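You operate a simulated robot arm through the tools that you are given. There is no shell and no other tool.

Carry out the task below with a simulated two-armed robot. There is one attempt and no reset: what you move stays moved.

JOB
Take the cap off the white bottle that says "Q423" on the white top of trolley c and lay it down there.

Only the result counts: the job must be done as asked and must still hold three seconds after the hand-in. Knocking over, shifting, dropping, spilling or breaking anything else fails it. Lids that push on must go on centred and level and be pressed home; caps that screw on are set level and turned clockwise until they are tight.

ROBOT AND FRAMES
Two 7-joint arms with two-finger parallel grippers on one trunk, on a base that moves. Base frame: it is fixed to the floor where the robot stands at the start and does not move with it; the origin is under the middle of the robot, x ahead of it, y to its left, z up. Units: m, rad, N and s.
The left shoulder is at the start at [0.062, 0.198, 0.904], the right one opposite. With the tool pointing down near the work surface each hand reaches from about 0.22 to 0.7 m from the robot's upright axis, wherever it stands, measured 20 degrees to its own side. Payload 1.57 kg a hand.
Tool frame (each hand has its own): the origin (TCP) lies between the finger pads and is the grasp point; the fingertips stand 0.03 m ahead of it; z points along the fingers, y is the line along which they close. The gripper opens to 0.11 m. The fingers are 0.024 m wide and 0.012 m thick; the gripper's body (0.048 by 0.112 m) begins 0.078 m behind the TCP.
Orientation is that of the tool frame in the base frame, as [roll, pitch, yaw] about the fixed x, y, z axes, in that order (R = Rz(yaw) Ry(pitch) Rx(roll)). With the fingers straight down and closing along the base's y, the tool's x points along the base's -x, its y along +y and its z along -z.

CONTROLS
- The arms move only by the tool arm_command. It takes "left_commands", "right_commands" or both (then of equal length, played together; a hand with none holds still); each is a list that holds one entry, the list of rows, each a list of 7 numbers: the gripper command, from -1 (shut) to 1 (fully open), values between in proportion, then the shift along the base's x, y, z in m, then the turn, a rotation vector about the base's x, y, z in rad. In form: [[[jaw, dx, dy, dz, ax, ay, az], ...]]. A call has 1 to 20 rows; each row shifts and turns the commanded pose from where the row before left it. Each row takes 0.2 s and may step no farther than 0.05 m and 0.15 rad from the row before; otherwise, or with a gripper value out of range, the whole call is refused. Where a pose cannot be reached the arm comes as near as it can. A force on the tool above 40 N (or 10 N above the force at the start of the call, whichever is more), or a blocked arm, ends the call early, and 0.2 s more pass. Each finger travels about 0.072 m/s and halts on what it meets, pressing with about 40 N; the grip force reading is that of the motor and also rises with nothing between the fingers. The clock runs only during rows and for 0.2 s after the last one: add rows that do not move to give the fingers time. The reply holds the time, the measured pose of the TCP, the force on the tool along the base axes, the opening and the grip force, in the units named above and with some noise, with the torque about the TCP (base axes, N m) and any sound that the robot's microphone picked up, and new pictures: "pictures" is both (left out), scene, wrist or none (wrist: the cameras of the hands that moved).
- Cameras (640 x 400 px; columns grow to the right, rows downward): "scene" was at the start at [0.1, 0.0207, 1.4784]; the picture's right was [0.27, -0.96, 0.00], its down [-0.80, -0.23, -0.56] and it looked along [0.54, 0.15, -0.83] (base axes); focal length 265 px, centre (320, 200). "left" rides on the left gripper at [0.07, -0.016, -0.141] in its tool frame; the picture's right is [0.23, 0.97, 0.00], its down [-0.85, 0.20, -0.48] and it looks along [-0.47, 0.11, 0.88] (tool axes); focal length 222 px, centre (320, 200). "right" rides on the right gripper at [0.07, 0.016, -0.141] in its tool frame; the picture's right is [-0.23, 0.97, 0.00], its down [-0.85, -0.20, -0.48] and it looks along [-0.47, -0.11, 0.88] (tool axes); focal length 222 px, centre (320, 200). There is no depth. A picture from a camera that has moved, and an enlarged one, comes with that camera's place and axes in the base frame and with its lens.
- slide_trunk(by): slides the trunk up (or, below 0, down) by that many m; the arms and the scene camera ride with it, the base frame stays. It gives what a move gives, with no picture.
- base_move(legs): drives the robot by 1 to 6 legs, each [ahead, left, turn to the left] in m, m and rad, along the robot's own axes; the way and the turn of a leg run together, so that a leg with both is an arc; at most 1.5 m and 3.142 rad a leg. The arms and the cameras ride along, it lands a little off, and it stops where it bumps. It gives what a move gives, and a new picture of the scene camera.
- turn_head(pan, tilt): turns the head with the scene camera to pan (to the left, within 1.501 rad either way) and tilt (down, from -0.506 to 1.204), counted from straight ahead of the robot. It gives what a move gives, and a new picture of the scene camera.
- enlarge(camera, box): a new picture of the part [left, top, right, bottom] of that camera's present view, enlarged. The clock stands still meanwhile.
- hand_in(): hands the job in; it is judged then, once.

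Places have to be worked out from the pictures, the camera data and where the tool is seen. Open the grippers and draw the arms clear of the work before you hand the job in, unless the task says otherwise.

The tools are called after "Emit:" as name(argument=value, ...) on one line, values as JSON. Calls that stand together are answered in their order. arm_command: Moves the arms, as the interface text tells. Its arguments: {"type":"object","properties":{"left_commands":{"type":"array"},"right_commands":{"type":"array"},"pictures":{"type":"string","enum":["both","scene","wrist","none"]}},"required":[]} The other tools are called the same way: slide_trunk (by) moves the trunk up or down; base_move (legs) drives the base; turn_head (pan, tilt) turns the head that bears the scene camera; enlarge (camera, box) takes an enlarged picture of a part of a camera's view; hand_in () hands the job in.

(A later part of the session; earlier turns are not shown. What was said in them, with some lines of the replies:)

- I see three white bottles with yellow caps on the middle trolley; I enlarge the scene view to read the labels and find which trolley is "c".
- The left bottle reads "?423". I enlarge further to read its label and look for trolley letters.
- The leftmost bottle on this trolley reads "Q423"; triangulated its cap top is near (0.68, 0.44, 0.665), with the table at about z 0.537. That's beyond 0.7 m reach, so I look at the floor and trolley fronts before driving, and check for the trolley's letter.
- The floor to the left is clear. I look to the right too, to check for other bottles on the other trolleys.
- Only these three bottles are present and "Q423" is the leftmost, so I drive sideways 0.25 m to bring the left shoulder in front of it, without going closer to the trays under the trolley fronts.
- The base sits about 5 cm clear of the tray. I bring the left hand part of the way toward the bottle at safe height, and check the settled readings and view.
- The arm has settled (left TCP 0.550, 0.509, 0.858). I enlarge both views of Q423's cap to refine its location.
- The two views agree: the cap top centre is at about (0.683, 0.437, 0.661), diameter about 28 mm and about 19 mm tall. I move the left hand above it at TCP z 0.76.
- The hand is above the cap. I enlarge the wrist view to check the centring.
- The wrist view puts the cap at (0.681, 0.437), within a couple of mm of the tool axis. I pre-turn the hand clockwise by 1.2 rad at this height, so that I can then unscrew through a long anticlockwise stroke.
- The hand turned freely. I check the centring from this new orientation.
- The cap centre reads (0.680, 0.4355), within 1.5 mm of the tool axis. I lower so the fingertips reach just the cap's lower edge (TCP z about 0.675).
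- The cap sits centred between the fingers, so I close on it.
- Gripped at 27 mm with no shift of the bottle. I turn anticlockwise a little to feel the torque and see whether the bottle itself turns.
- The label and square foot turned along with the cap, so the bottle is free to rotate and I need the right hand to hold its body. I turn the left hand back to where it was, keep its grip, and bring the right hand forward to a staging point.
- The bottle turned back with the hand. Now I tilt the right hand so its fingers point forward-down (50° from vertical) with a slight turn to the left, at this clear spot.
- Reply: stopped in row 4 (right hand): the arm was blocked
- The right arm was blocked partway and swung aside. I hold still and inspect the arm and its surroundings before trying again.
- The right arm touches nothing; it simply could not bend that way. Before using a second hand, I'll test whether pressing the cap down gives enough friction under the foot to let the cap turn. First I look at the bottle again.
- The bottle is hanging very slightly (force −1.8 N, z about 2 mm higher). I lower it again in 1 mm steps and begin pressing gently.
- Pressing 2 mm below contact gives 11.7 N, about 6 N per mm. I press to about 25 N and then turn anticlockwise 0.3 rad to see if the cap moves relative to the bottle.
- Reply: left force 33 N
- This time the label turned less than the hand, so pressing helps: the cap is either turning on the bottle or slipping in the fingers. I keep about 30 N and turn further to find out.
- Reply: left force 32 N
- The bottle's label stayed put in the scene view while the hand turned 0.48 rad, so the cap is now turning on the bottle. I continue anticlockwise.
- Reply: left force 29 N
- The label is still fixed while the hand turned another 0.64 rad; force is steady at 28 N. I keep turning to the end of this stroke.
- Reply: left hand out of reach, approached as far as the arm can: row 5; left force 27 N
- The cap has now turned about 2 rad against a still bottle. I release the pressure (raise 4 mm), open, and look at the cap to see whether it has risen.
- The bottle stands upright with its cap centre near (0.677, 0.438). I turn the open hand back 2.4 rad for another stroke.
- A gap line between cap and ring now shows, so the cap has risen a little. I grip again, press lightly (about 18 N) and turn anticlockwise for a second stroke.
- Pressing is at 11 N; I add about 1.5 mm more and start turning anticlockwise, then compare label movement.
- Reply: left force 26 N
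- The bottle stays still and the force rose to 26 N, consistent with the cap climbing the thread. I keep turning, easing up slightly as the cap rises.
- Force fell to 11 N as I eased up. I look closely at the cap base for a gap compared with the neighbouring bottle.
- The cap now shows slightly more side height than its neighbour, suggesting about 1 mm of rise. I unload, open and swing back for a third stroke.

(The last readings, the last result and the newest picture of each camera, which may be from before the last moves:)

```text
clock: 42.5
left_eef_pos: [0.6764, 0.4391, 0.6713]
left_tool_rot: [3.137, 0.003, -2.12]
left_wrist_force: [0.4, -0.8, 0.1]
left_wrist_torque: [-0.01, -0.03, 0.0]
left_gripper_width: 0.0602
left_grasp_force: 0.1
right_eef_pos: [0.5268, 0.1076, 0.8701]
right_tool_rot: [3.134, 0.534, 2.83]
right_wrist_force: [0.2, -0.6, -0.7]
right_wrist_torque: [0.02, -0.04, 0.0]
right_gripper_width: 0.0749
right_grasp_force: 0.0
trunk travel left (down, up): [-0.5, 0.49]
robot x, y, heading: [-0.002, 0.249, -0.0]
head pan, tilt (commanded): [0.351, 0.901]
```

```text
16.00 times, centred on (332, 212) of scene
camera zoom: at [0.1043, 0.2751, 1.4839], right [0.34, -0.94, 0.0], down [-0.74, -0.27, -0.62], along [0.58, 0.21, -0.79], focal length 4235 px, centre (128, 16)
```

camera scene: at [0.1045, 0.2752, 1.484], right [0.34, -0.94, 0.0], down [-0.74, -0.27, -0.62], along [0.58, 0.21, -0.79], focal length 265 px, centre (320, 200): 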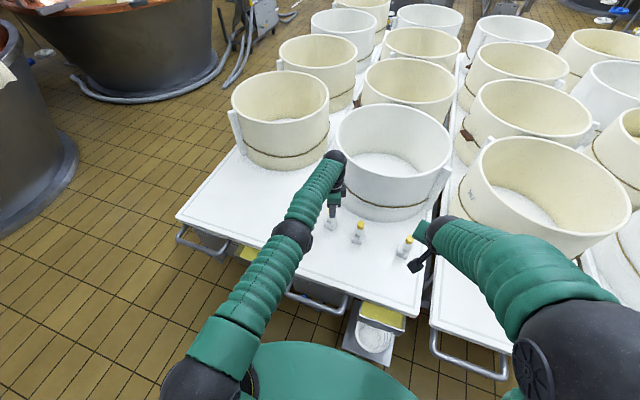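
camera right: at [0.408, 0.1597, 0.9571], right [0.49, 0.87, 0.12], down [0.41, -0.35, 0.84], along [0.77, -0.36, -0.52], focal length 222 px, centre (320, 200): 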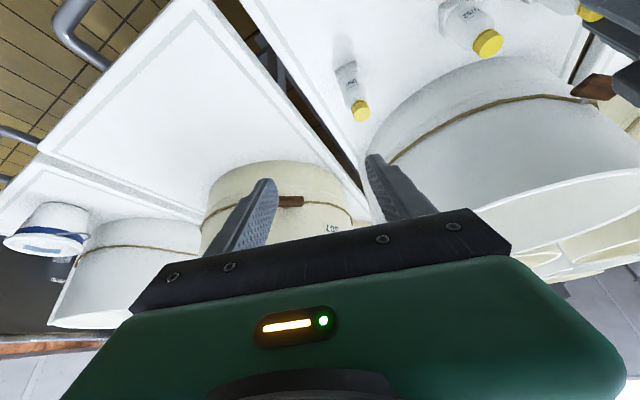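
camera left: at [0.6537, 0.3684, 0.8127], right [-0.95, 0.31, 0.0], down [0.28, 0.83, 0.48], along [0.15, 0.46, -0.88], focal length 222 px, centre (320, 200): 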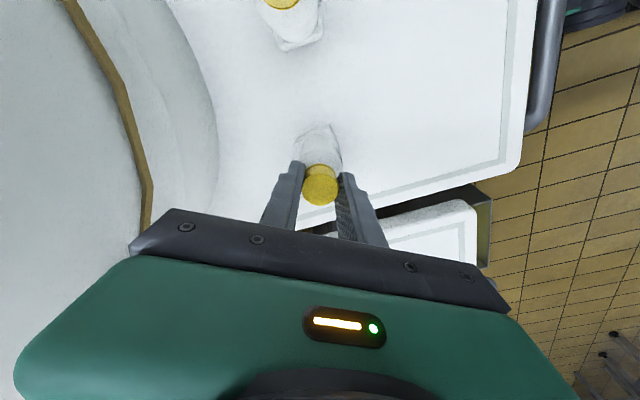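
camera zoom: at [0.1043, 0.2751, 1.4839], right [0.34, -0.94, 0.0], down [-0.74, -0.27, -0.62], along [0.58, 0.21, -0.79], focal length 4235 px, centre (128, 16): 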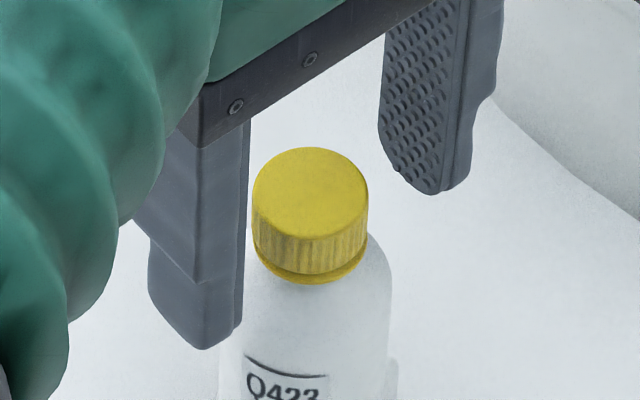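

The cap height looks unchanged, so I need to know whether the cap really turned or just slipped in the fingers. I swing the open hand back and will compare the cap's knurl pattern before and after a short gripped turn.

Emit:
arm_command(left_commands=[[[0.1, 0, 0, 0.002, 0, 0, -0.15], [0.1, 0, 0, 0, 0, 0, -0.15], [0.1, 0, 0, 0, 0, 0, -0.15], [0.1, 0, 0, 0, 0, 0, -0.15], [0.1, 0, 0, 0, 0, 0, -0.15], [0.1, 0, 0, 0, 0, 0, -0.15], [0.1, 0, 0, 0, 0, 0, -0.15], [0.1, 0, 0, 0, 0, 0, -0.15], [0.1, 0, 0, 0, 0, 0, -0.15], [0.1, 0, 0, 0, 0, 0, -0.05], [0.1, 0, 0, 0, 0, 0, 0], [-1, 0, 0, 0, 0, 0, 0], [-1, 0, 0, 0, 0, 0, 0], [-1, 0, 0, 0, 0, 0, 0]]], pictures="none")

Emit:
enlarge(camera="scene", box=[320, 204, 344, 219])

Emit:
enlarge(camera="left", box=[280, 140, 370, 220])

```text
clock: 45.5
left_eef_pos: [0.6778, 0.438, 0.6757]
left_tool_rot: [3.137, 0.002, 2.764]
left_wrist_force: [0.3, -0.6, -0.2]
left_wrist_torque: [0.03, -0.02, -0.01]
left_gripper_width: 0.0273
left_grasp_force: 38.2
right_eef_pos: [0.5262, 0.1099, 0.8709]
right_tool_rot: [3.132, 0.535, 2.828]
right_wrist_force: [-0.1, -0.2, 1.1]
right_wrist_torque: [0.0, -0.01, 0.02]
right_gripper_width: 0.0745
right_grasp_force: 0.0
trunk travel left (down, up): [-0.5, 0.49]
robot x, y, heading: [0.0032, 0.2442, -0.0]
head pan, tilt (commanded): [0.351, 0.901]
```

```text
16.00 times, centred on (332, 212) of scene
camera zoom: at [0.1042, 0.2751, 1.484], right [0.34, -0.94, 0.0], down [-0.74, -0.27, -0.62], along [0.58, 0.21, -0.79], focal length 4235 px, centre (128, 16)
```

zoom: 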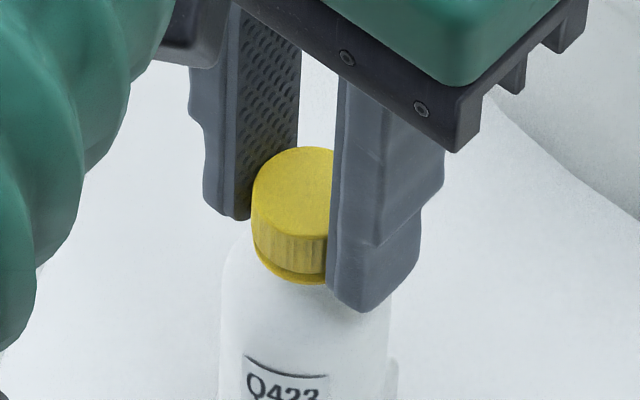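

```text
5.00 times, centred on (325, 180) of left
camera zoom: at [0.6054, 0.4479, 0.816], right [0.15, 0.99, 0.0], down [0.87, -0.13, 0.48], along [0.48, -0.07, -0.88], focal length 1111 px, centre (295, 300)
```

zoom: 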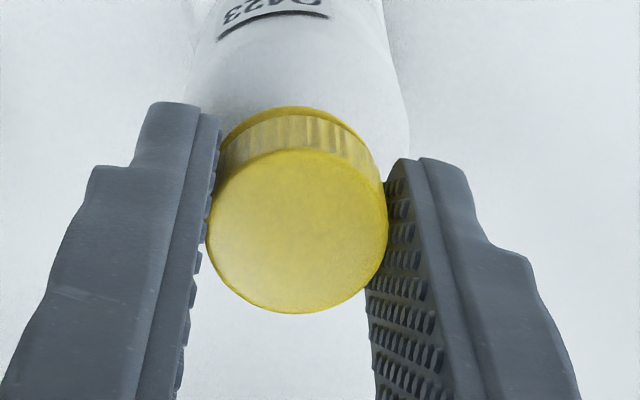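

Gripped again with no vertical load. I turn 0.4 rad without pressing: if the label stays still, the cap is already loose.

Emit:
arm_command(left_commands=[[[-1, 0, 0, 0, 0, 0, 0.1], [-1, 0, 0, 0, 0, 0, 0.1], [-1, 0, 0, 0, 0, 0, 0.1], [-1, 0, 0, 0, 0, 0, 0.1]]], pictures="none")

Emit:
enlarge(camera="scene", box=[320, 204, 344, 219])

Emit:
enlarge(camera="left", box=[280, 140, 370, 220])

```text
clock: 46.5
left_eef_pos: [0.678, 0.439, 0.6744]
left_tool_rot: [3.138, 0.003, -3.118]
left_wrist_force: [0.0, -0.5, -0.1]
left_wrist_torque: [-0.01, -0.02, -0.01]
left_gripper_width: 0.0272
left_grasp_force: 38.3
right_eef_pos: [0.5258, 0.1088, 0.872]
right_tool_rot: [3.133, 0.534, 2.83]
right_wrist_force: [0.3, -0.3, 0.1]
right_wrist_torque: [0.01, -0.04, 0.02]
right_gripper_width: 0.0747
right_grasp_force: 0.0
trunk travel left (down, up): [-0.5, 0.49]
robot x, y, heading: [-0.0006, 0.2492, 0.001]
head pan, tilt (commanded): [0.351, 0.901]
```

```text
16.00 times, centred on (332, 212) of scene
camera zoom: at [0.1042, 0.2751, 1.484], right [0.34, -0.94, 0.0], down [-0.74, -0.27, -0.62], along [0.58, 0.21, -0.79], focal length 4235 px, centre (128, 16)
```

zoom: 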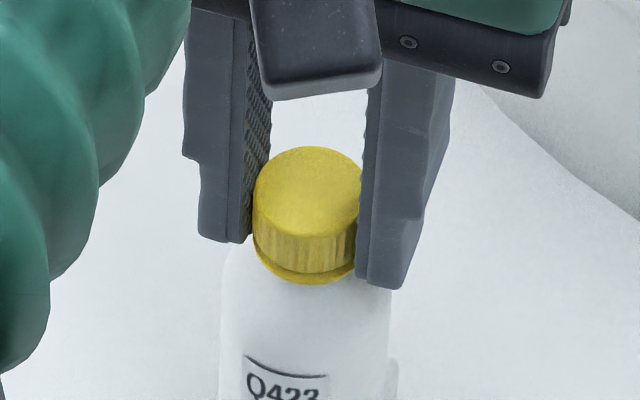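

```text
5.00 times, centred on (325, 180) of left
camera zoom: at [0.6074, 0.419, 0.8159], right [-0.25, 0.97, 0.0], down [0.85, 0.22, 0.48], along [0.46, 0.12, -0.88], focal length 1111 px, centre (295, 300)
```

zoom: 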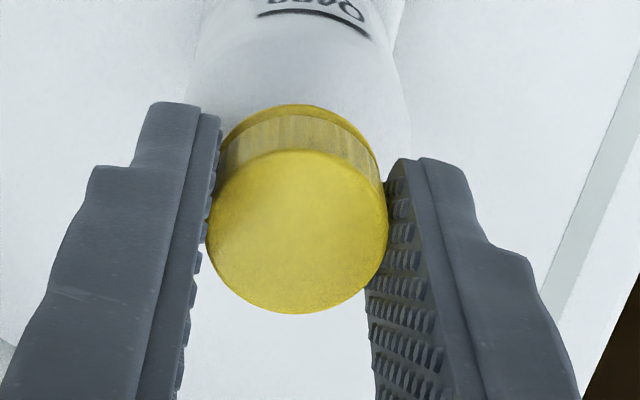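

The label did not move at all with no pressing: the cap is loose now and turning on its thread. I continue the stroke, rising slightly with it.

Emit:
arm_command(left_commands=[[[-1, 0, 0, 0, 0, 0, 0.12], [-1, 0, 0, 0.0001, 0, 0, 0.12], [-1, 0, 0, 0, 0, 0, 0.12], [-1, 0, 0, 0.0001, 0, 0, 0.12], [-1, 0, 0, 0, 0, 0, 0.12], [-1, 0, 0, 0.0001, 0, 0, 0.12], [-1, 0, 0, 0, 0, 0, 0.12], [-1, 0, 0, 0.0001, 0, 0, 0.12], [-1, 0, 0, 0, 0, 0, 0.12]]], pictures="none")

Emit:
enlarge(camera="scene", box=[320, 204, 344, 219])

Emit:
enlarge(camera="left", box=[280, 140, 370, 220])

```text
clock: 48.5
left_eef_pos: [0.6778, 0.4378, 0.6742]
left_tool_rot: [3.136, 0.0, -2.037]
left_wrist_force: [0.1, 0.2, -0.3]
left_wrist_torque: [0.02, -0.01, 0.02]
left_gripper_width: 0.0273
left_grasp_force: 37.3
right_eef_pos: [0.5258, 0.109, 0.8704]
right_tool_rot: [3.132, 0.536, 2.829]
right_wrist_force: [-0.3, -0.2, 0.0]
right_wrist_torque: [0.0, -0.01, -0.03]
right_gripper_width: 0.0748
right_grasp_force: 0.2
trunk travel left (down, up): [-0.5, 0.49]
robot x, y, heading: [0.0004, 0.2528, -0.001]
head pan, tilt (commanded): [0.351, 0.901]
```

```text
16.00 times, centred on (332, 212) of scene
camera zoom: at [0.1042, 0.2751, 1.484], right [0.34, -0.94, 0.0], down [-0.74, -0.27, -0.62], along [0.58, 0.21, -0.79], focal length 4235 px, centre (128, 16)
```

zoom: 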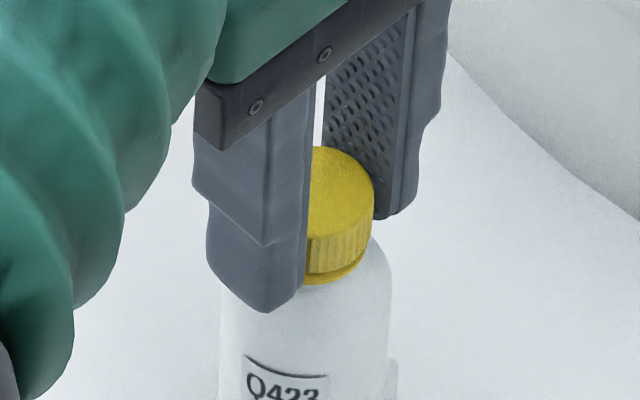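

```text
5.00 times, centred on (325, 180) of left
camera zoom: at [0.6604, 0.3669, 0.8163], right [-0.97, 0.24, 0.0], down [0.21, 0.85, 0.48], along [0.11, 0.47, -0.88], focal length 1111 px, centre (295, 300)
```

zoom: 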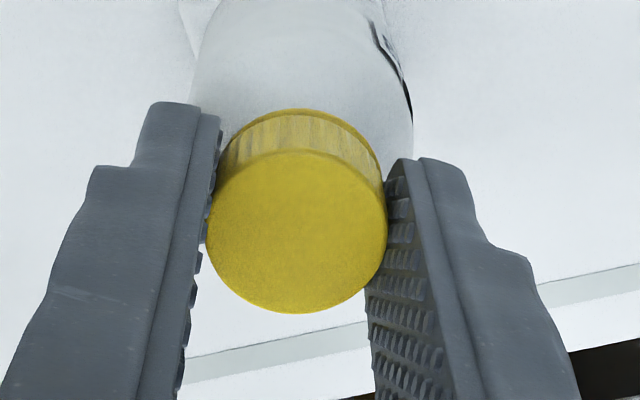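

The cap now shows slight play relative to the ring, at roughly 0.9 turn. I try lifting 4 mm slowly and watch the force: about −1.8 N would mean the bottle is coming along.

Emit:
arm_command(left_commands=[[[-1, 0, 0, 0.001, 0, 0, 0], [-1, 0, 0, 0.001, 0, 0, 0], [-1, 0, 0, 0.001, 0, 0, 0], [-1, 0, 0, 0.001, 0, 0, 0], [-1, 0, 0, 0, 0, 0, 0]]], pictures="none")

Emit:
enlarge(camera="scene", box=[312, 195, 360, 225])

Emit:
enlarge(camera="left", box=[280, 140, 370, 220])

```text
clock: 49.7
left_eef_pos: [0.677, 0.4383, 0.6797]
left_tool_rot: [3.137, 0.001, -2.04]
left_wrist_force: [0.7, -0.2, -0.3]
left_wrist_torque: [0.03, 0.01, 0.01]
left_gripper_width: 0.0273
left_grasp_force: 37.5
right_eef_pos: [0.5267, 0.1095, 0.87]
right_tool_rot: [3.135, 0.534, 2.831]
right_wrist_force: [0.2, -0.7, -0.8]
right_wrist_torque: [0.01, -0.02, 0.01]
right_gripper_width: 0.0749
right_grasp_force: 0.0
trunk travel left (down, up): [-0.5, 0.49]
robot x, y, heading: [-0.0024, 0.2467, 0.002]
head pan, tilt (commanded): [0.351, 0.901]
```

```text
13.33 times, centred on (336, 210) of scene
camera zoom: at [0.1042, 0.2751, 1.484], right [0.34, -0.94, 0.0], down [-0.74, -0.27, -0.62], along [0.58, 0.21, -0.79], focal length 3529 px, centre (107, 67)
```

zoom: 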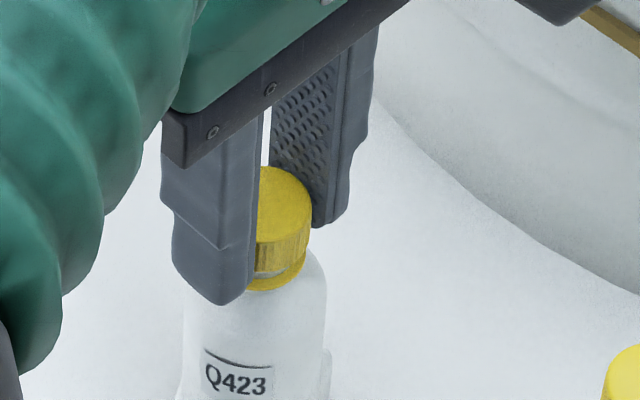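

```text
5.00 times, centred on (325, 180) of left
camera zoom: at [0.6604, 0.3671, 0.8203], right [-0.97, 0.24, 0.0], down [0.21, 0.85, 0.48], along [0.11, 0.47, -0.88], focal length 1111 px, centre (295, 300)
```

zoom: 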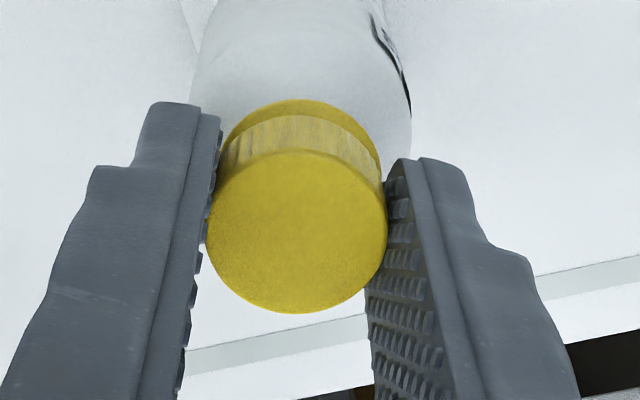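

The cap is coming up off its ring while the bottle stays on the table (force only −0.3 N), so it is free. I lift it straight up clear of the neck.

Emit:
arm_command(left_commands=[[[-1, 0, 0, 0.004, 0, 0, 0], [-1, 0, 0, 0.005, 0, 0, 0], [-1, 0, 0, 0.006, 0, 0, 0], [-1, 0, 0, 0.008, 0, 0, 0], [-1, 0, 0, 0.01, 0, 0, 0], [-1, 0, 0, 0.02, 0, 0, 0], [-1, 0, 0, 0, 0, 0, 0], [-1, 0, 0, 0, 0, 0, 0]]], pictures="wrist")

Emit:
enlarge(camera="scene", box=[296, 180, 376, 230])

```text
clock: 51.5
left_eef_pos: [0.6771, 0.4376, 0.7322]
left_tool_rot: [3.136, 0.001, -2.04]
left_wrist_force: [0.0, 0.6, -0.1]
left_wrist_torque: [-0.01, 0.0, -0.03]
left_gripper_width: 0.0272
left_grasp_force: 37.2
right_eef_pos: [0.5265, 0.1108, 0.871]
right_tool_rot: [3.132, 0.534, 2.83]
right_wrist_force: [-0.2, -0.3, -0.2]
right_wrist_torque: [0.01, -0.05, -0.01]
right_gripper_width: 0.0747
right_grasp_force: 0.1
trunk travel left (down, up): [-0.5, 0.49]
robot x, y, heading: [0.0015, 0.2504, 0.001]
head pan, tilt (commanded): [0.351, 0.901]
camera left: at [0.6599, 0.3668, 0.8732], right [-0.97, 0.24, 0.0], down [0.21, 0.85, 0.48], along [0.11, 0.47, -0.88], focal length 222 px, centre (320, 200)
```

left: 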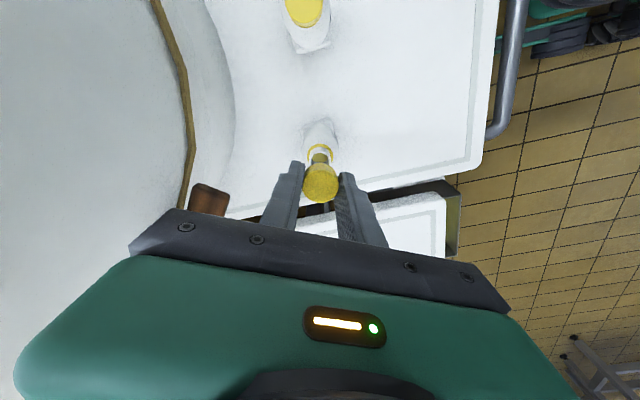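

```text
8.00 times, centred on (336, 205) of scene
camera zoom: at [0.104, 0.275, 1.4841], right [0.34, -0.94, 0.0], down [-0.74, -0.27, -0.62], along [0.58, 0.21, -0.79], focal length 2117 px, centre (192, 160)
```

zoom: 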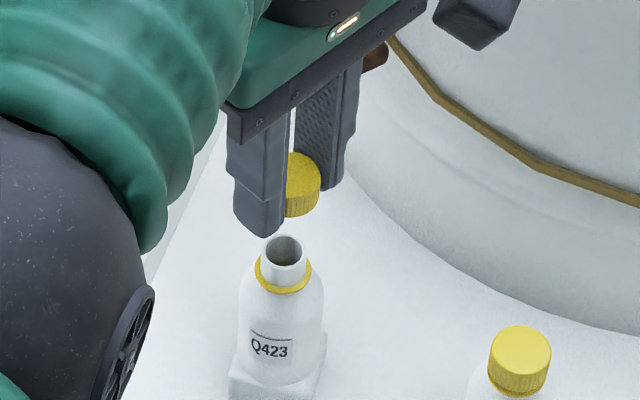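

The cap is off, with the neck and ring visible. I lift a bit more, carry the cap toward the robot to clear white table at about (0.56, 0.43), turning the hand back, and lower to TCP z about 0.60.

Emit:
arm_command(left_commands=[[[-1, 0, 0, 0.04, 0, 0, 0], [-1, -0.0146, -0.001, 0, 0, 0, -0.1375], [-1, -0.0146, -0.001, 0, 0, 0, -0.1375], [-1, -0.0146, -0.001, 0, 0, 0, -0.1375], [-1, -0.0146, -0.001, 0, 0, 0, -0.1375], [-1, -0.0146, -0.001, 0, 0, 0, -0.1375], [-1, -0.0146, -0.001, 0, 0, 0, -0.1375], [-1, -0.0146, -0.001, 0, 0, 0, -0.1375], [-1, -0.0146, -0.001, 0, 0, 0, -0.1375], [-1, 0, 0, 0, 0, 0, 0]]])

```text
clock: 53.7
left_eef_pos: [0.5597, 0.4301, 0.7726]
left_tool_rot: [3.138, 0.001, 3.141]
left_wrist_force: [-0.7, -0.1, 0.5]
left_wrist_torque: [0.01, 0.01, 0.02]
left_gripper_width: 0.027
left_grasp_force: 37.9
right_eef_pos: [0.5272, 0.1114, 0.8708]
right_tool_rot: [3.131, 0.533, 2.832]
right_wrist_force: [-0.3, 0.7, -0.8]
right_wrist_torque: [0.0, -0.03, 0.01]
right_gripper_width: 0.0747
right_grasp_force: 0.1
trunk travel left (down, up): [-0.5, 0.49]
robot x, y, heading: [0.0002, 0.2459, 0.002]
head pan, tilt (commanded): [0.351, 0.901]
camera scene: at [0.104, 0.2751, 1.4841], right [0.34, -0.94, 0.0], down [-0.74, -0.27, -0.62], along [0.58, 0.21, -0.79], focal length 265 px, centre (320, 200)
camera left: at [0.4889, 0.4125, 0.9138], right [-0.23, 0.97, 0.0], down [0.85, 0.2, 0.48], along [0.47, 0.11, -0.88], focal length 222 px, centre (320, 200)
```

scene: 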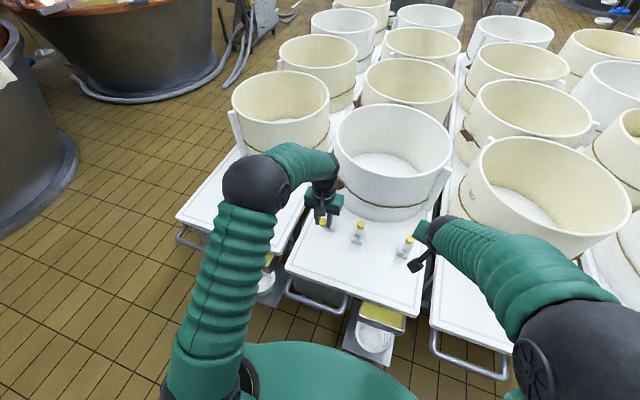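
left: 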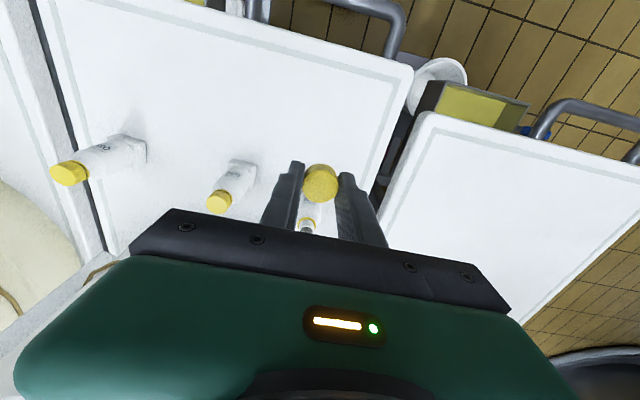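

The cap is above free white table in front of the bottle. I lower to about z 0.60.

Emit:
arm_command(left_commands=[[[-1, 0, 0, -0.034, 0, 0, 0], [-1, 0, 0, -0.034, 0, 0, 0], [-1, 0, 0, -0.034, 0, 0, 0], [-1, 0, 0, -0.034, 0, 0, 0], [-1, 0, 0, -0.034, 0, 0, 0], [-1, 0, 0, 0, 0, 0, 0], [-1, 0, 0, 0, 0, 0, 0]]])

Emit:
enlarge(camera="scene", box=[280, 185, 376, 245])

```text
clock: 55.3
left_eef_pos: [0.5595, 0.4299, 0.602]
left_tool_rot: [3.137, 0.003, -3.14]
left_wrist_force: [-0.4, 0.2, 0.1]
left_wrist_torque: [0.02, 0.01, 0.0]
left_gripper_width: 0.0271
left_grasp_force: 37.9
right_eef_pos: [0.527, 0.1106, 0.8715]
right_tool_rot: [3.132, 0.532, 2.829]
right_wrist_force: [-0.2, 0.6, -0.7]
right_wrist_torque: [0.01, -0.01, 0.02]
right_gripper_width: 0.0749
right_grasp_force: 0.1
trunk travel left (down, up): [-0.5, 0.49]
robot x, y, heading: [0.005, 0.2488, 0.001]
head pan, tilt (commanded): [0.351, 0.901]
camera scene: at [0.1041, 0.275, 1.4841], right [0.34, -0.94, 0.0], down [-0.74, -0.27, -0.62], along [0.58, 0.21, -0.79], focal length 265 px, centre (320, 200)
camera left: at [0.489, 0.4125, 0.7434], right [-0.23, 0.97, 0.0], down [0.85, 0.2, 0.48], along [0.47, 0.11, -0.88], focal length 222 px, centre (320, 200)
```

scene: 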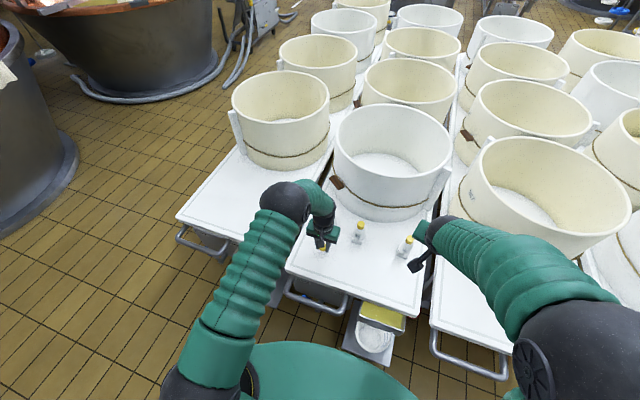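
left: 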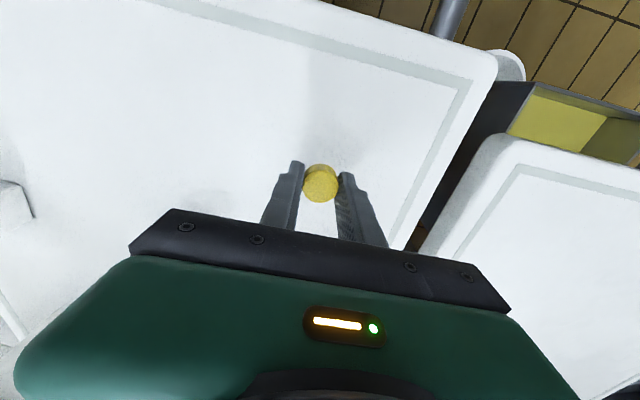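

```text
6.67 times, centred on (328, 215) of scene
camera zoom: at [0.1041, 0.275, 1.4841], right [0.34, -0.94, 0.0], down [-0.74, -0.27, -0.62], along [0.58, 0.21, -0.79], focal length 1764 px, centre (267, 100)
```

zoom: 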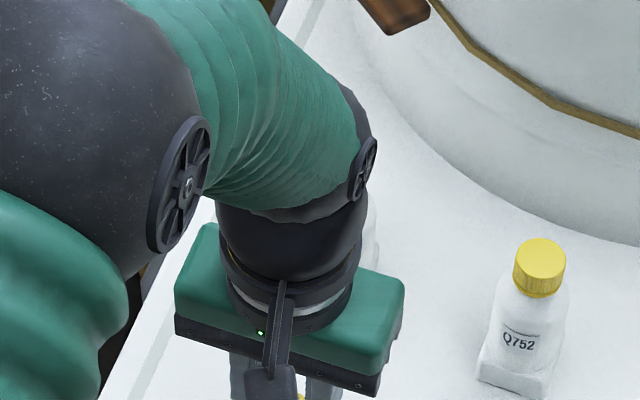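

The cap is about 3 cm above the table and the bottle is untouched. I lower in small steps until I feel contact.

Emit:
arm_command(left_commands=[[[-1, 0, 0, -0.012, 0, 0, 0], [-1, 0, 0, -0.012, 0, 0, 0], [-1, 0, 0, -0.003, 0, 0, 0], [-1, 0, 0, -0.002, 0, 0, 0], [-1, 0, 0, 0, 0, 0, 0]]], pictures="wrist")

```text
clock: 56.3
left_eef_pos: [0.5604, 0.4304, 0.5811]
left_tool_rot: [3.137, 0.008, -3.141]
left_wrist_force: [-12.7, 0.4, 28.9]
left_wrist_torque: [-0.53, 0.74, -0.16]
left_gripper_width: 0.0271
left_grasp_force: 37.4
right_eef_pos: [0.5244, 0.1093, 0.8751]
right_tool_rot: [3.124, 0.541, 2.828]
right_wrist_force: [-0.1, -0.7, -0.4]
right_wrist_torque: [0.0, 0.03, -0.02]
right_gripper_width: 0.0747
right_grasp_force: 0.1
trunk travel left (down, up): [-0.5, 0.49]
robot x, y, heading: [-0.0016, 0.249, 0.002]
head pan, tilt (commanded): [0.351, 0.901]
stopped in row 4 (left hand): the force on the tool passed its limit at 43 N (the readings are from after the stop); the commanded pose is now the measured one
camera left: at [0.4882, 0.4124, 0.721], right [-0.23, 0.97, 0.0], down [0.85, 0.2, 0.49], along [0.47, 0.11, -0.87], focal length 222 px, centre (320, 200)
```

left: 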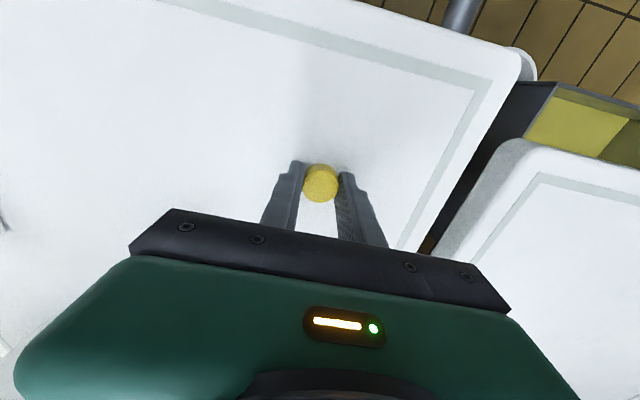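

The fingertips met the table (so its top is near z 0.55) and the move stopped. I ease up in 1 mm steps to take off the load.

Emit:
arm_command(left_commands=[[[-1, 0, 0, 0.001, 0, 0, 0], [-1, 0, 0, 0.001, 0, 0, 0], [-1, 0, 0, 0, 0, 0, 0]]], pictures="none")

Emit:
enlarge(camera="left", box=[260, 140, 380, 215])

Emit:
enlarge(camera="scene", box=[280, 185, 376, 245])

```text
clock: 57.1
left_eef_pos: [0.5598, 0.4308, 0.5795]
left_tool_rot: [3.136, 0.008, -3.14]
left_wrist_force: [-12.3, -0.1, 22.5]
left_wrist_torque: [-0.5, 0.66, -0.26]
left_gripper_width: 0.0271
left_grasp_force: 38.1
right_eef_pos: [0.5256, 0.1113, 0.8745]
right_tool_rot: [3.127, 0.54, 2.831]
right_wrist_force: [-0.2, 0.3, -0.1]
right_wrist_torque: [0.02, 0.03, 0.02]
right_gripper_width: 0.0746
right_grasp_force: 0.1
trunk travel left (down, up): [-0.5, 0.49]
robot x, y, heading: [-0.0022, 0.2511, -0.002]
head pan, tilt (commanded): [0.351, 0.901]
```

```text
5.33 times, centred on (320, 178) of left
camera zoom: at [0.4881, 0.4124, 0.721], right [-0.23, 0.97, 0.0], down [0.85, 0.2, 0.49], along [0.47, 0.11, -0.87], focal length 1185 px, centre (320, 320)
```

zoom: 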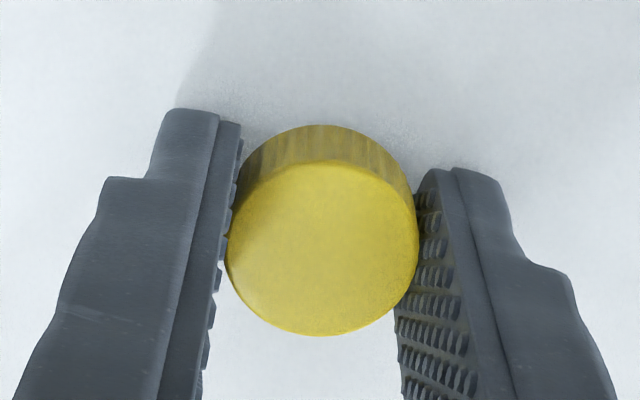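

```text
6.67 times, centred on (328, 215) of scene
camera zoom: at [0.0977, 0.2734, 1.4846], right [0.34, -0.94, 0.0], down [-0.73, -0.27, -0.62], along [0.58, 0.21, -0.78], focal length 1764 px, centre (267, 100)
```

zoom: 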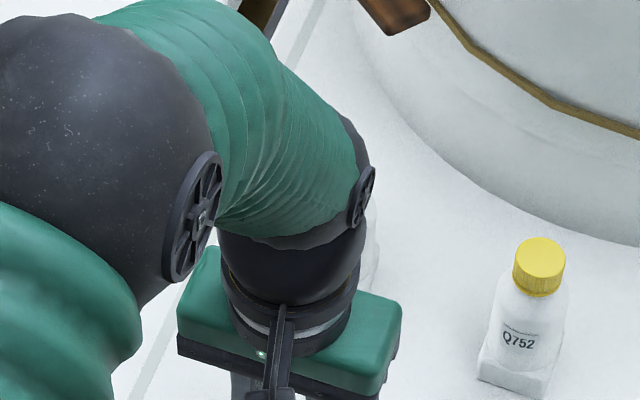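

Still 22 N because the base leans a little under load. I raise 1 mm at a time further until the load is nearly gone.

Emit:
arm_command(left_commands=[[[-1, 0, 0, 0.001, 0, 0, 0], [-1, 0, 0, 0.001, 0, 0, 0], [-1, 0, 0, 0.001, 0, 0, 0], [-1, 0, 0, 0, 0, 0, 0]]], pictures="none")

Emit:
enlarge(camera="right", box=[320, 0, 640, 200])

```text
clock: 58.1
left_eef_pos: [0.5607, 0.4312, 0.5813]
left_tool_rot: [3.136, 0.008, -3.139]
left_wrist_force: [0.3, 0.4, -0.5]
left_wrist_torque: [0.01, 0.01, 0.0]
left_gripper_width: 0.027
left_grasp_force: 37.4
right_eef_pos: [0.5266, 0.1095, 0.8707]
right_tool_rot: [3.131, 0.536, 2.828]
right_wrist_force: [0.3, 1.2, -0.4]
right_wrist_torque: [-0.01, -0.01, 0.01]
right_gripper_width: 0.0746
right_grasp_force: 0.1
trunk travel left (down, up): [-0.5, 0.49]
robot x, y, heading: [0.0041, 0.2497, -0.004]
head pan, tilt (commanded): [0.351, 0.901]
```

```text
2.00 times, centred on (480, 100) of right
camera zoom: at [0.4056, 0.1647, 0.9582], right [0.48, 0.87, 0.13], down [0.41, -0.35, 0.85], along [0.78, -0.36, -0.52], focal length 444 px, centre (0, 400)
```

zoom: 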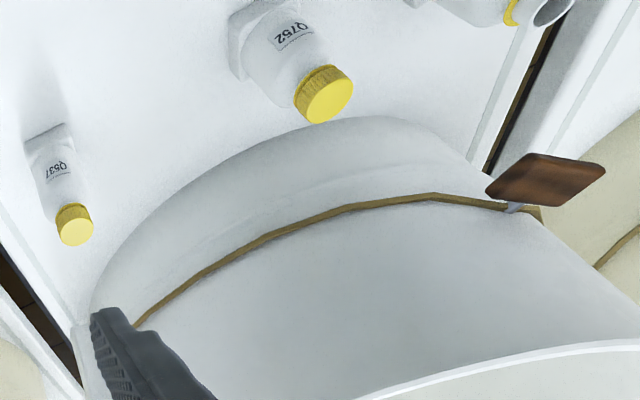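

The load is gone (−0.5 N) and Q423 still stands upright in the right camera's view. I open the fingers to leave the cap on the table.

Emit:
arm_command(left_commands=[[[-0.4, 0, 0, 0, 0, 0, 0], [-0.4, 0, 0, 0, 0, 0, 0], [0.0, 0, 0, 0, 0, 0, 0], [0.2, 0, 0, 0, 0, 0, 0], [0.2, 0, 0, 0, 0, 0, 0]]], pictures="wrist")

Emit:
enlarge(camera="left", box=[240, 120, 400, 220])

```text
clock: 59.3
left_eef_pos: [0.5611, 0.4312, 0.5819]
left_tool_rot: [3.135, 0.008, -3.139]
left_wrist_force: [-0.2, 0.0, 0.2]
left_wrist_torque: [0.0, 0.0, -0.02]
left_gripper_width: 0.0659
left_grasp_force: 0.0
right_eef_pos: [0.5268, 0.1115, 0.8731]
right_tool_rot: [3.127, 0.538, 2.833]
right_wrist_force: [0.7, -0.6, 0.2]
right_wrist_torque: [0.03, 0.01, -0.01]
right_gripper_width: 0.0748
right_grasp_force: 0.1
trunk travel left (down, up): [-0.5, 0.49]
robot x, y, heading: [-0.0025, 0.25, 0.001]
head pan, tilt (commanded): [0.351, 0.901]
camera left: at [0.4901, 0.4132, 0.7225], right [-0.23, 0.97, 0.0], down [0.85, 0.2, 0.48], along [0.47, 0.11, -0.87], focal length 222 px, centre (320, 200)
```

left: 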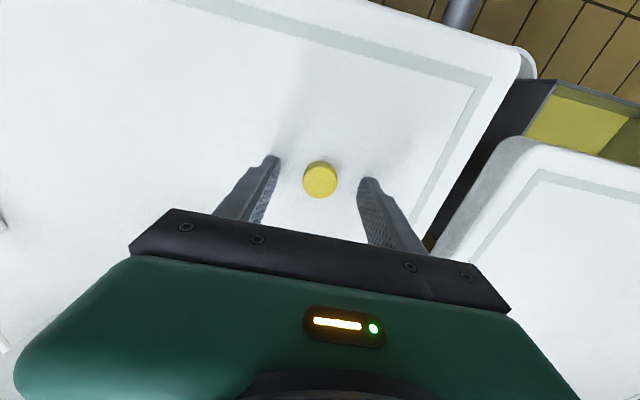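

```text
4.00 times, centred on (320, 170) of left
camera zoom: at [0.4901, 0.4132, 0.7225], right [-0.23, 0.97, 0.0], down [0.85, 0.2, 0.48], along [0.47, 0.11, -0.87], focal length 888 px, centre (320, 320)
```

zoom: 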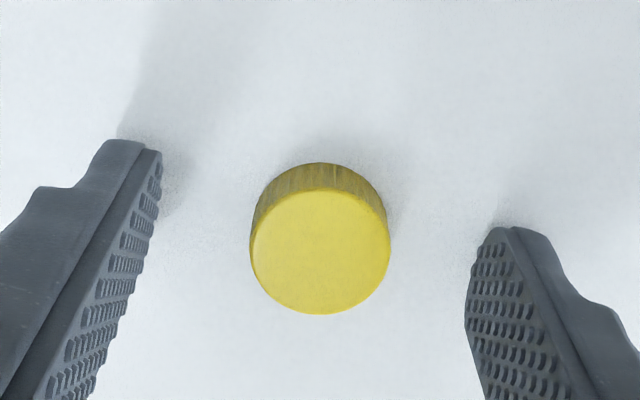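

The cap lies flat on the white top between the open fingers. I raise the left hand straight up and then draw it back clear.

Emit:
arm_command(left_commands=[[[0.2, 0, 0, 0.02, 0, 0, 0], [0.2, 0, 0, 0.03, 0, 0, 0], [0.2, 0, 0, 0.04, 0, 0, 0], [0.2, 0, 0, 0.04, 0, 0, 0], [0.2, 0, 0, 0.04, 0, 0, 0], [0.2, 0, 0, 0.04, 0, 0, 0], [0.2, 0, 0, 0.04, 0, 0, 0], [0.5, -0.03, 0.03, 0, 0, 0, 0], [0.5, -0.03, 0.03, 0, 0, 0, 0], [1, -0.03, 0.03, 0, 0, 0, 0], [1, -0.03, 0.03, 0, 0, 0, 0], [1, -0.03, 0.03, 0, 0, 0, 0], [1, 0, 0, 0, 0, 0, 0]]])

Emit:
enlarge(camera="scene", box=[280, 190, 440, 290])

```text
clock: 62.1
left_eef_pos: [0.4106, 0.5802, 0.8313]
left_tool_rot: [3.136, 0.006, -3.14]
left_wrist_force: [-0.1, -0.2, -0.1]
left_wrist_torque: [0.01, -0.01, 0.0]
left_gripper_width: 0.1101
left_grasp_force: 0.0
right_eef_pos: [0.5274, 0.112, 0.8738]
right_tool_rot: [3.125, 0.54, 2.833]
right_wrist_force: [0.3, -0.2, -0.4]
right_wrist_torque: [-0.01, -0.01, 0.01]
right_gripper_width: 0.0748
right_grasp_force: 0.1
trunk travel left (down, up): [-0.5, 0.49]
robot x, y, heading: [-0.0005, 0.2515, 0.003]
head pan, tilt (commanded): [0.351, 0.901]
camera scene: at [0.1035, 0.2759, 1.4841], right [0.34, -0.94, 0.0], down [-0.74, -0.27, -0.62], along [0.58, 0.21, -0.79], focal length 265 px, centre (320, 200)
camera left: at [0.3404, 0.5629, 0.9725], right [-0.23, 0.97, 0.0], down [0.85, 0.2, 0.48], along [0.47, 0.11, -0.88], focal length 222 px, centre (320, 200)
```

scene: 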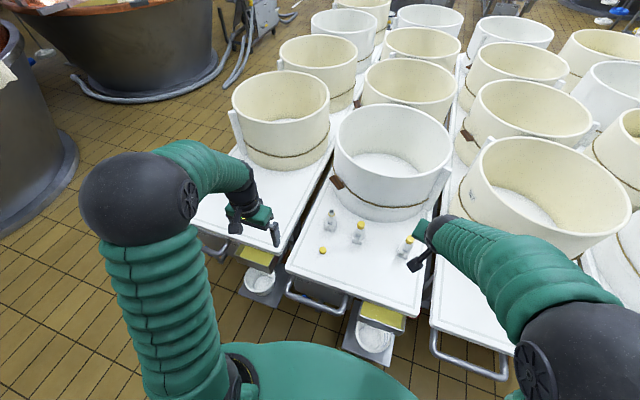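
left: 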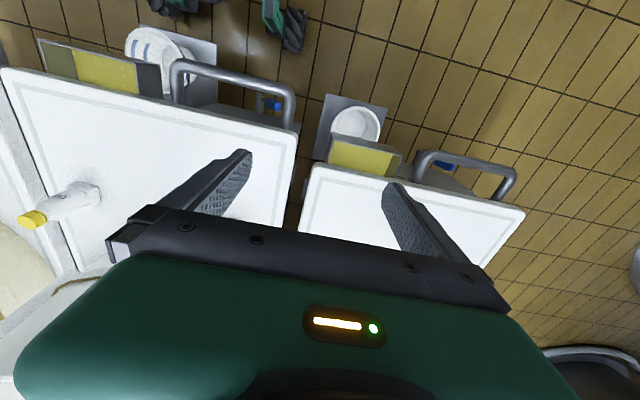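

```text
4.00 times, centred on (360, 240) of scene
camera zoom: at [0.1035, 0.2759, 1.4841], right [0.34, -0.94, 0.0], down [-0.74, -0.27, -0.62], along [0.58, 0.21, -0.79], focal length 1059 px, centre (160, 40)
```

zoom: 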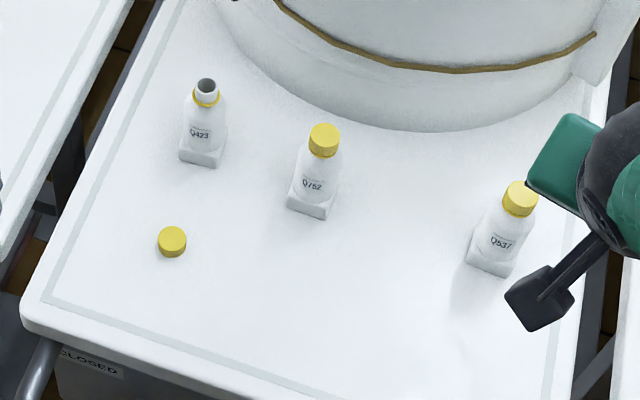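

Cap lies on the top, and all three bottles stand. I open the right gripper and draw the right hand up and back from the work.

Emit:
arm_command(right_commands=[[[1, 0, 0, 0.02, 0, 0, 0], [1, 0, 0, 0.02, 0, 0, 0], [1, -0.02, 0, 0.01, 0, 0, 0], [1, -0.02, 0, 0, 0, 0, 0], [1, -0.02, 0, 0, 0, 0, 0], [1, -0.02, 0, 0, 0, 0, 0], [1, -0.02, 0, 0, 0, 0, 0], [1, 0, 0, 0, 0, 0, 0]]])

Emit:
enlarge(camera="scene", box=[280, 190, 440, 290])

```text
clock: 63.9
left_eef_pos: [0.4117, 0.5797, 0.8321]
left_tool_rot: [3.136, 0.003, -3.14]
left_wrist_force: [0.0, 0.7, -0.2]
left_wrist_torque: [0.0, 0.03, -0.02]
left_gripper_width: 0.11
left_grasp_force: 0.0
right_eef_pos: [0.4274, 0.1117, 0.9224]
right_tool_rot: [3.13, 0.538, 2.833]
right_wrist_force: [0.3, 0.5, -0.8]
right_wrist_torque: [-0.01, -0.01, 0.04]
right_gripper_width: 0.1098
right_grasp_force: 0.1
trunk travel left (down, up): [-0.5, 0.49]
robot x, y, heading: [0.0019, 0.2527, 0.004]
head pan, tilt (commanded): [0.351, 0.901]
camera scene: at [0.1028, 0.2756, 1.4841], right [0.34, -0.94, 0.0], down [-0.74, -0.27, -0.62], along [0.58, 0.21, -0.79], focal length 265 px, centre (320, 200)
camera right: at [0.3055, 0.1665, 1.0086], right [0.48, 0.87, 0.13], down [0.41, -0.35, 0.85], along [0.78, -0.35, -0.52], focal length 222 px, centre (320, 200)
```

scene: 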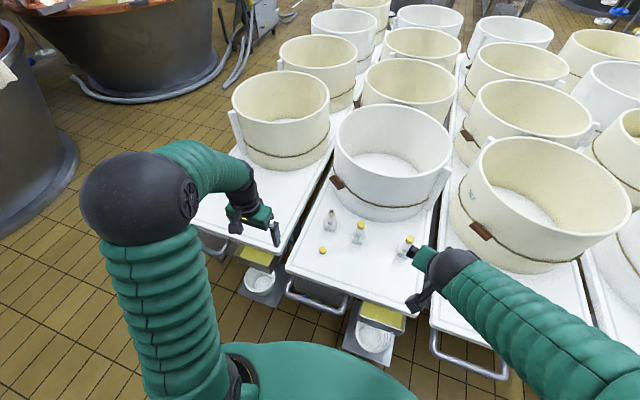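
right: 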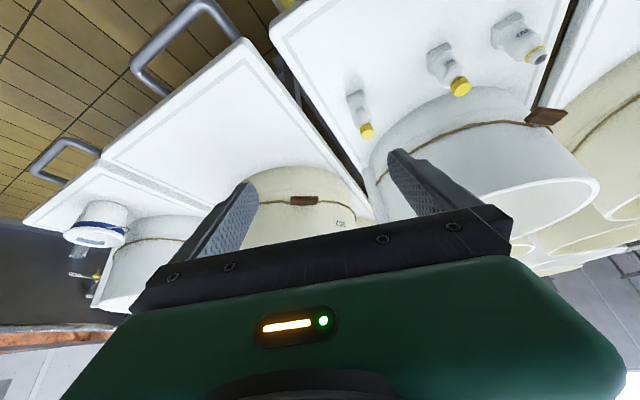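

```text
4.00 times, centred on (360, 240) of scene
camera zoom: at [0.1028, 0.2756, 1.4841], right [0.34, -0.94, 0.0], down [-0.74, -0.27, -0.62], along [0.58, 0.21, -0.79], focal length 1059 px, centre (160, 40)
```

zoom: 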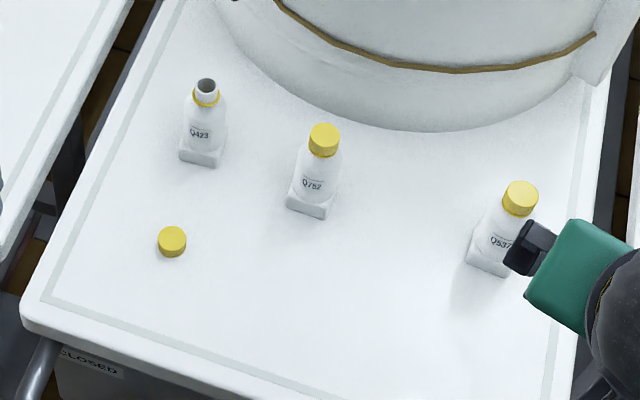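

Both arms are clear with grippers open, Q423 stands uncapped, its cap lies on the white top, and the other bottles are undisturbed. I hand the job in.

Emit:
hand_in()

```text
The job is handed in.
```

I took the cap off bottle Q423 and laid it on the same trolley's white top, in front of the bottle, then handed the job in. I haven't seen the judgement.

- **End state:** in the last pictures Q423 stands upright without its cap. The cap lies on its flat side, and the other two bottles (Q752 and Q537) look undisturbed. Both grippers are open and drawn clear.
- **Small shift:** Q423 moved about 4 mm toward the robot and turned slightly while I unscrewed it. It first turned along with the cap, so I pressed it down while turning.
- **Trolley letter:** I never saw a "c" marked on the trolley. I went by the bottle label, since the only bottles I saw were these three.
- **Contact:** the left fingertips met the table at about 43 N when I set the cap down. I saw no effect from it.
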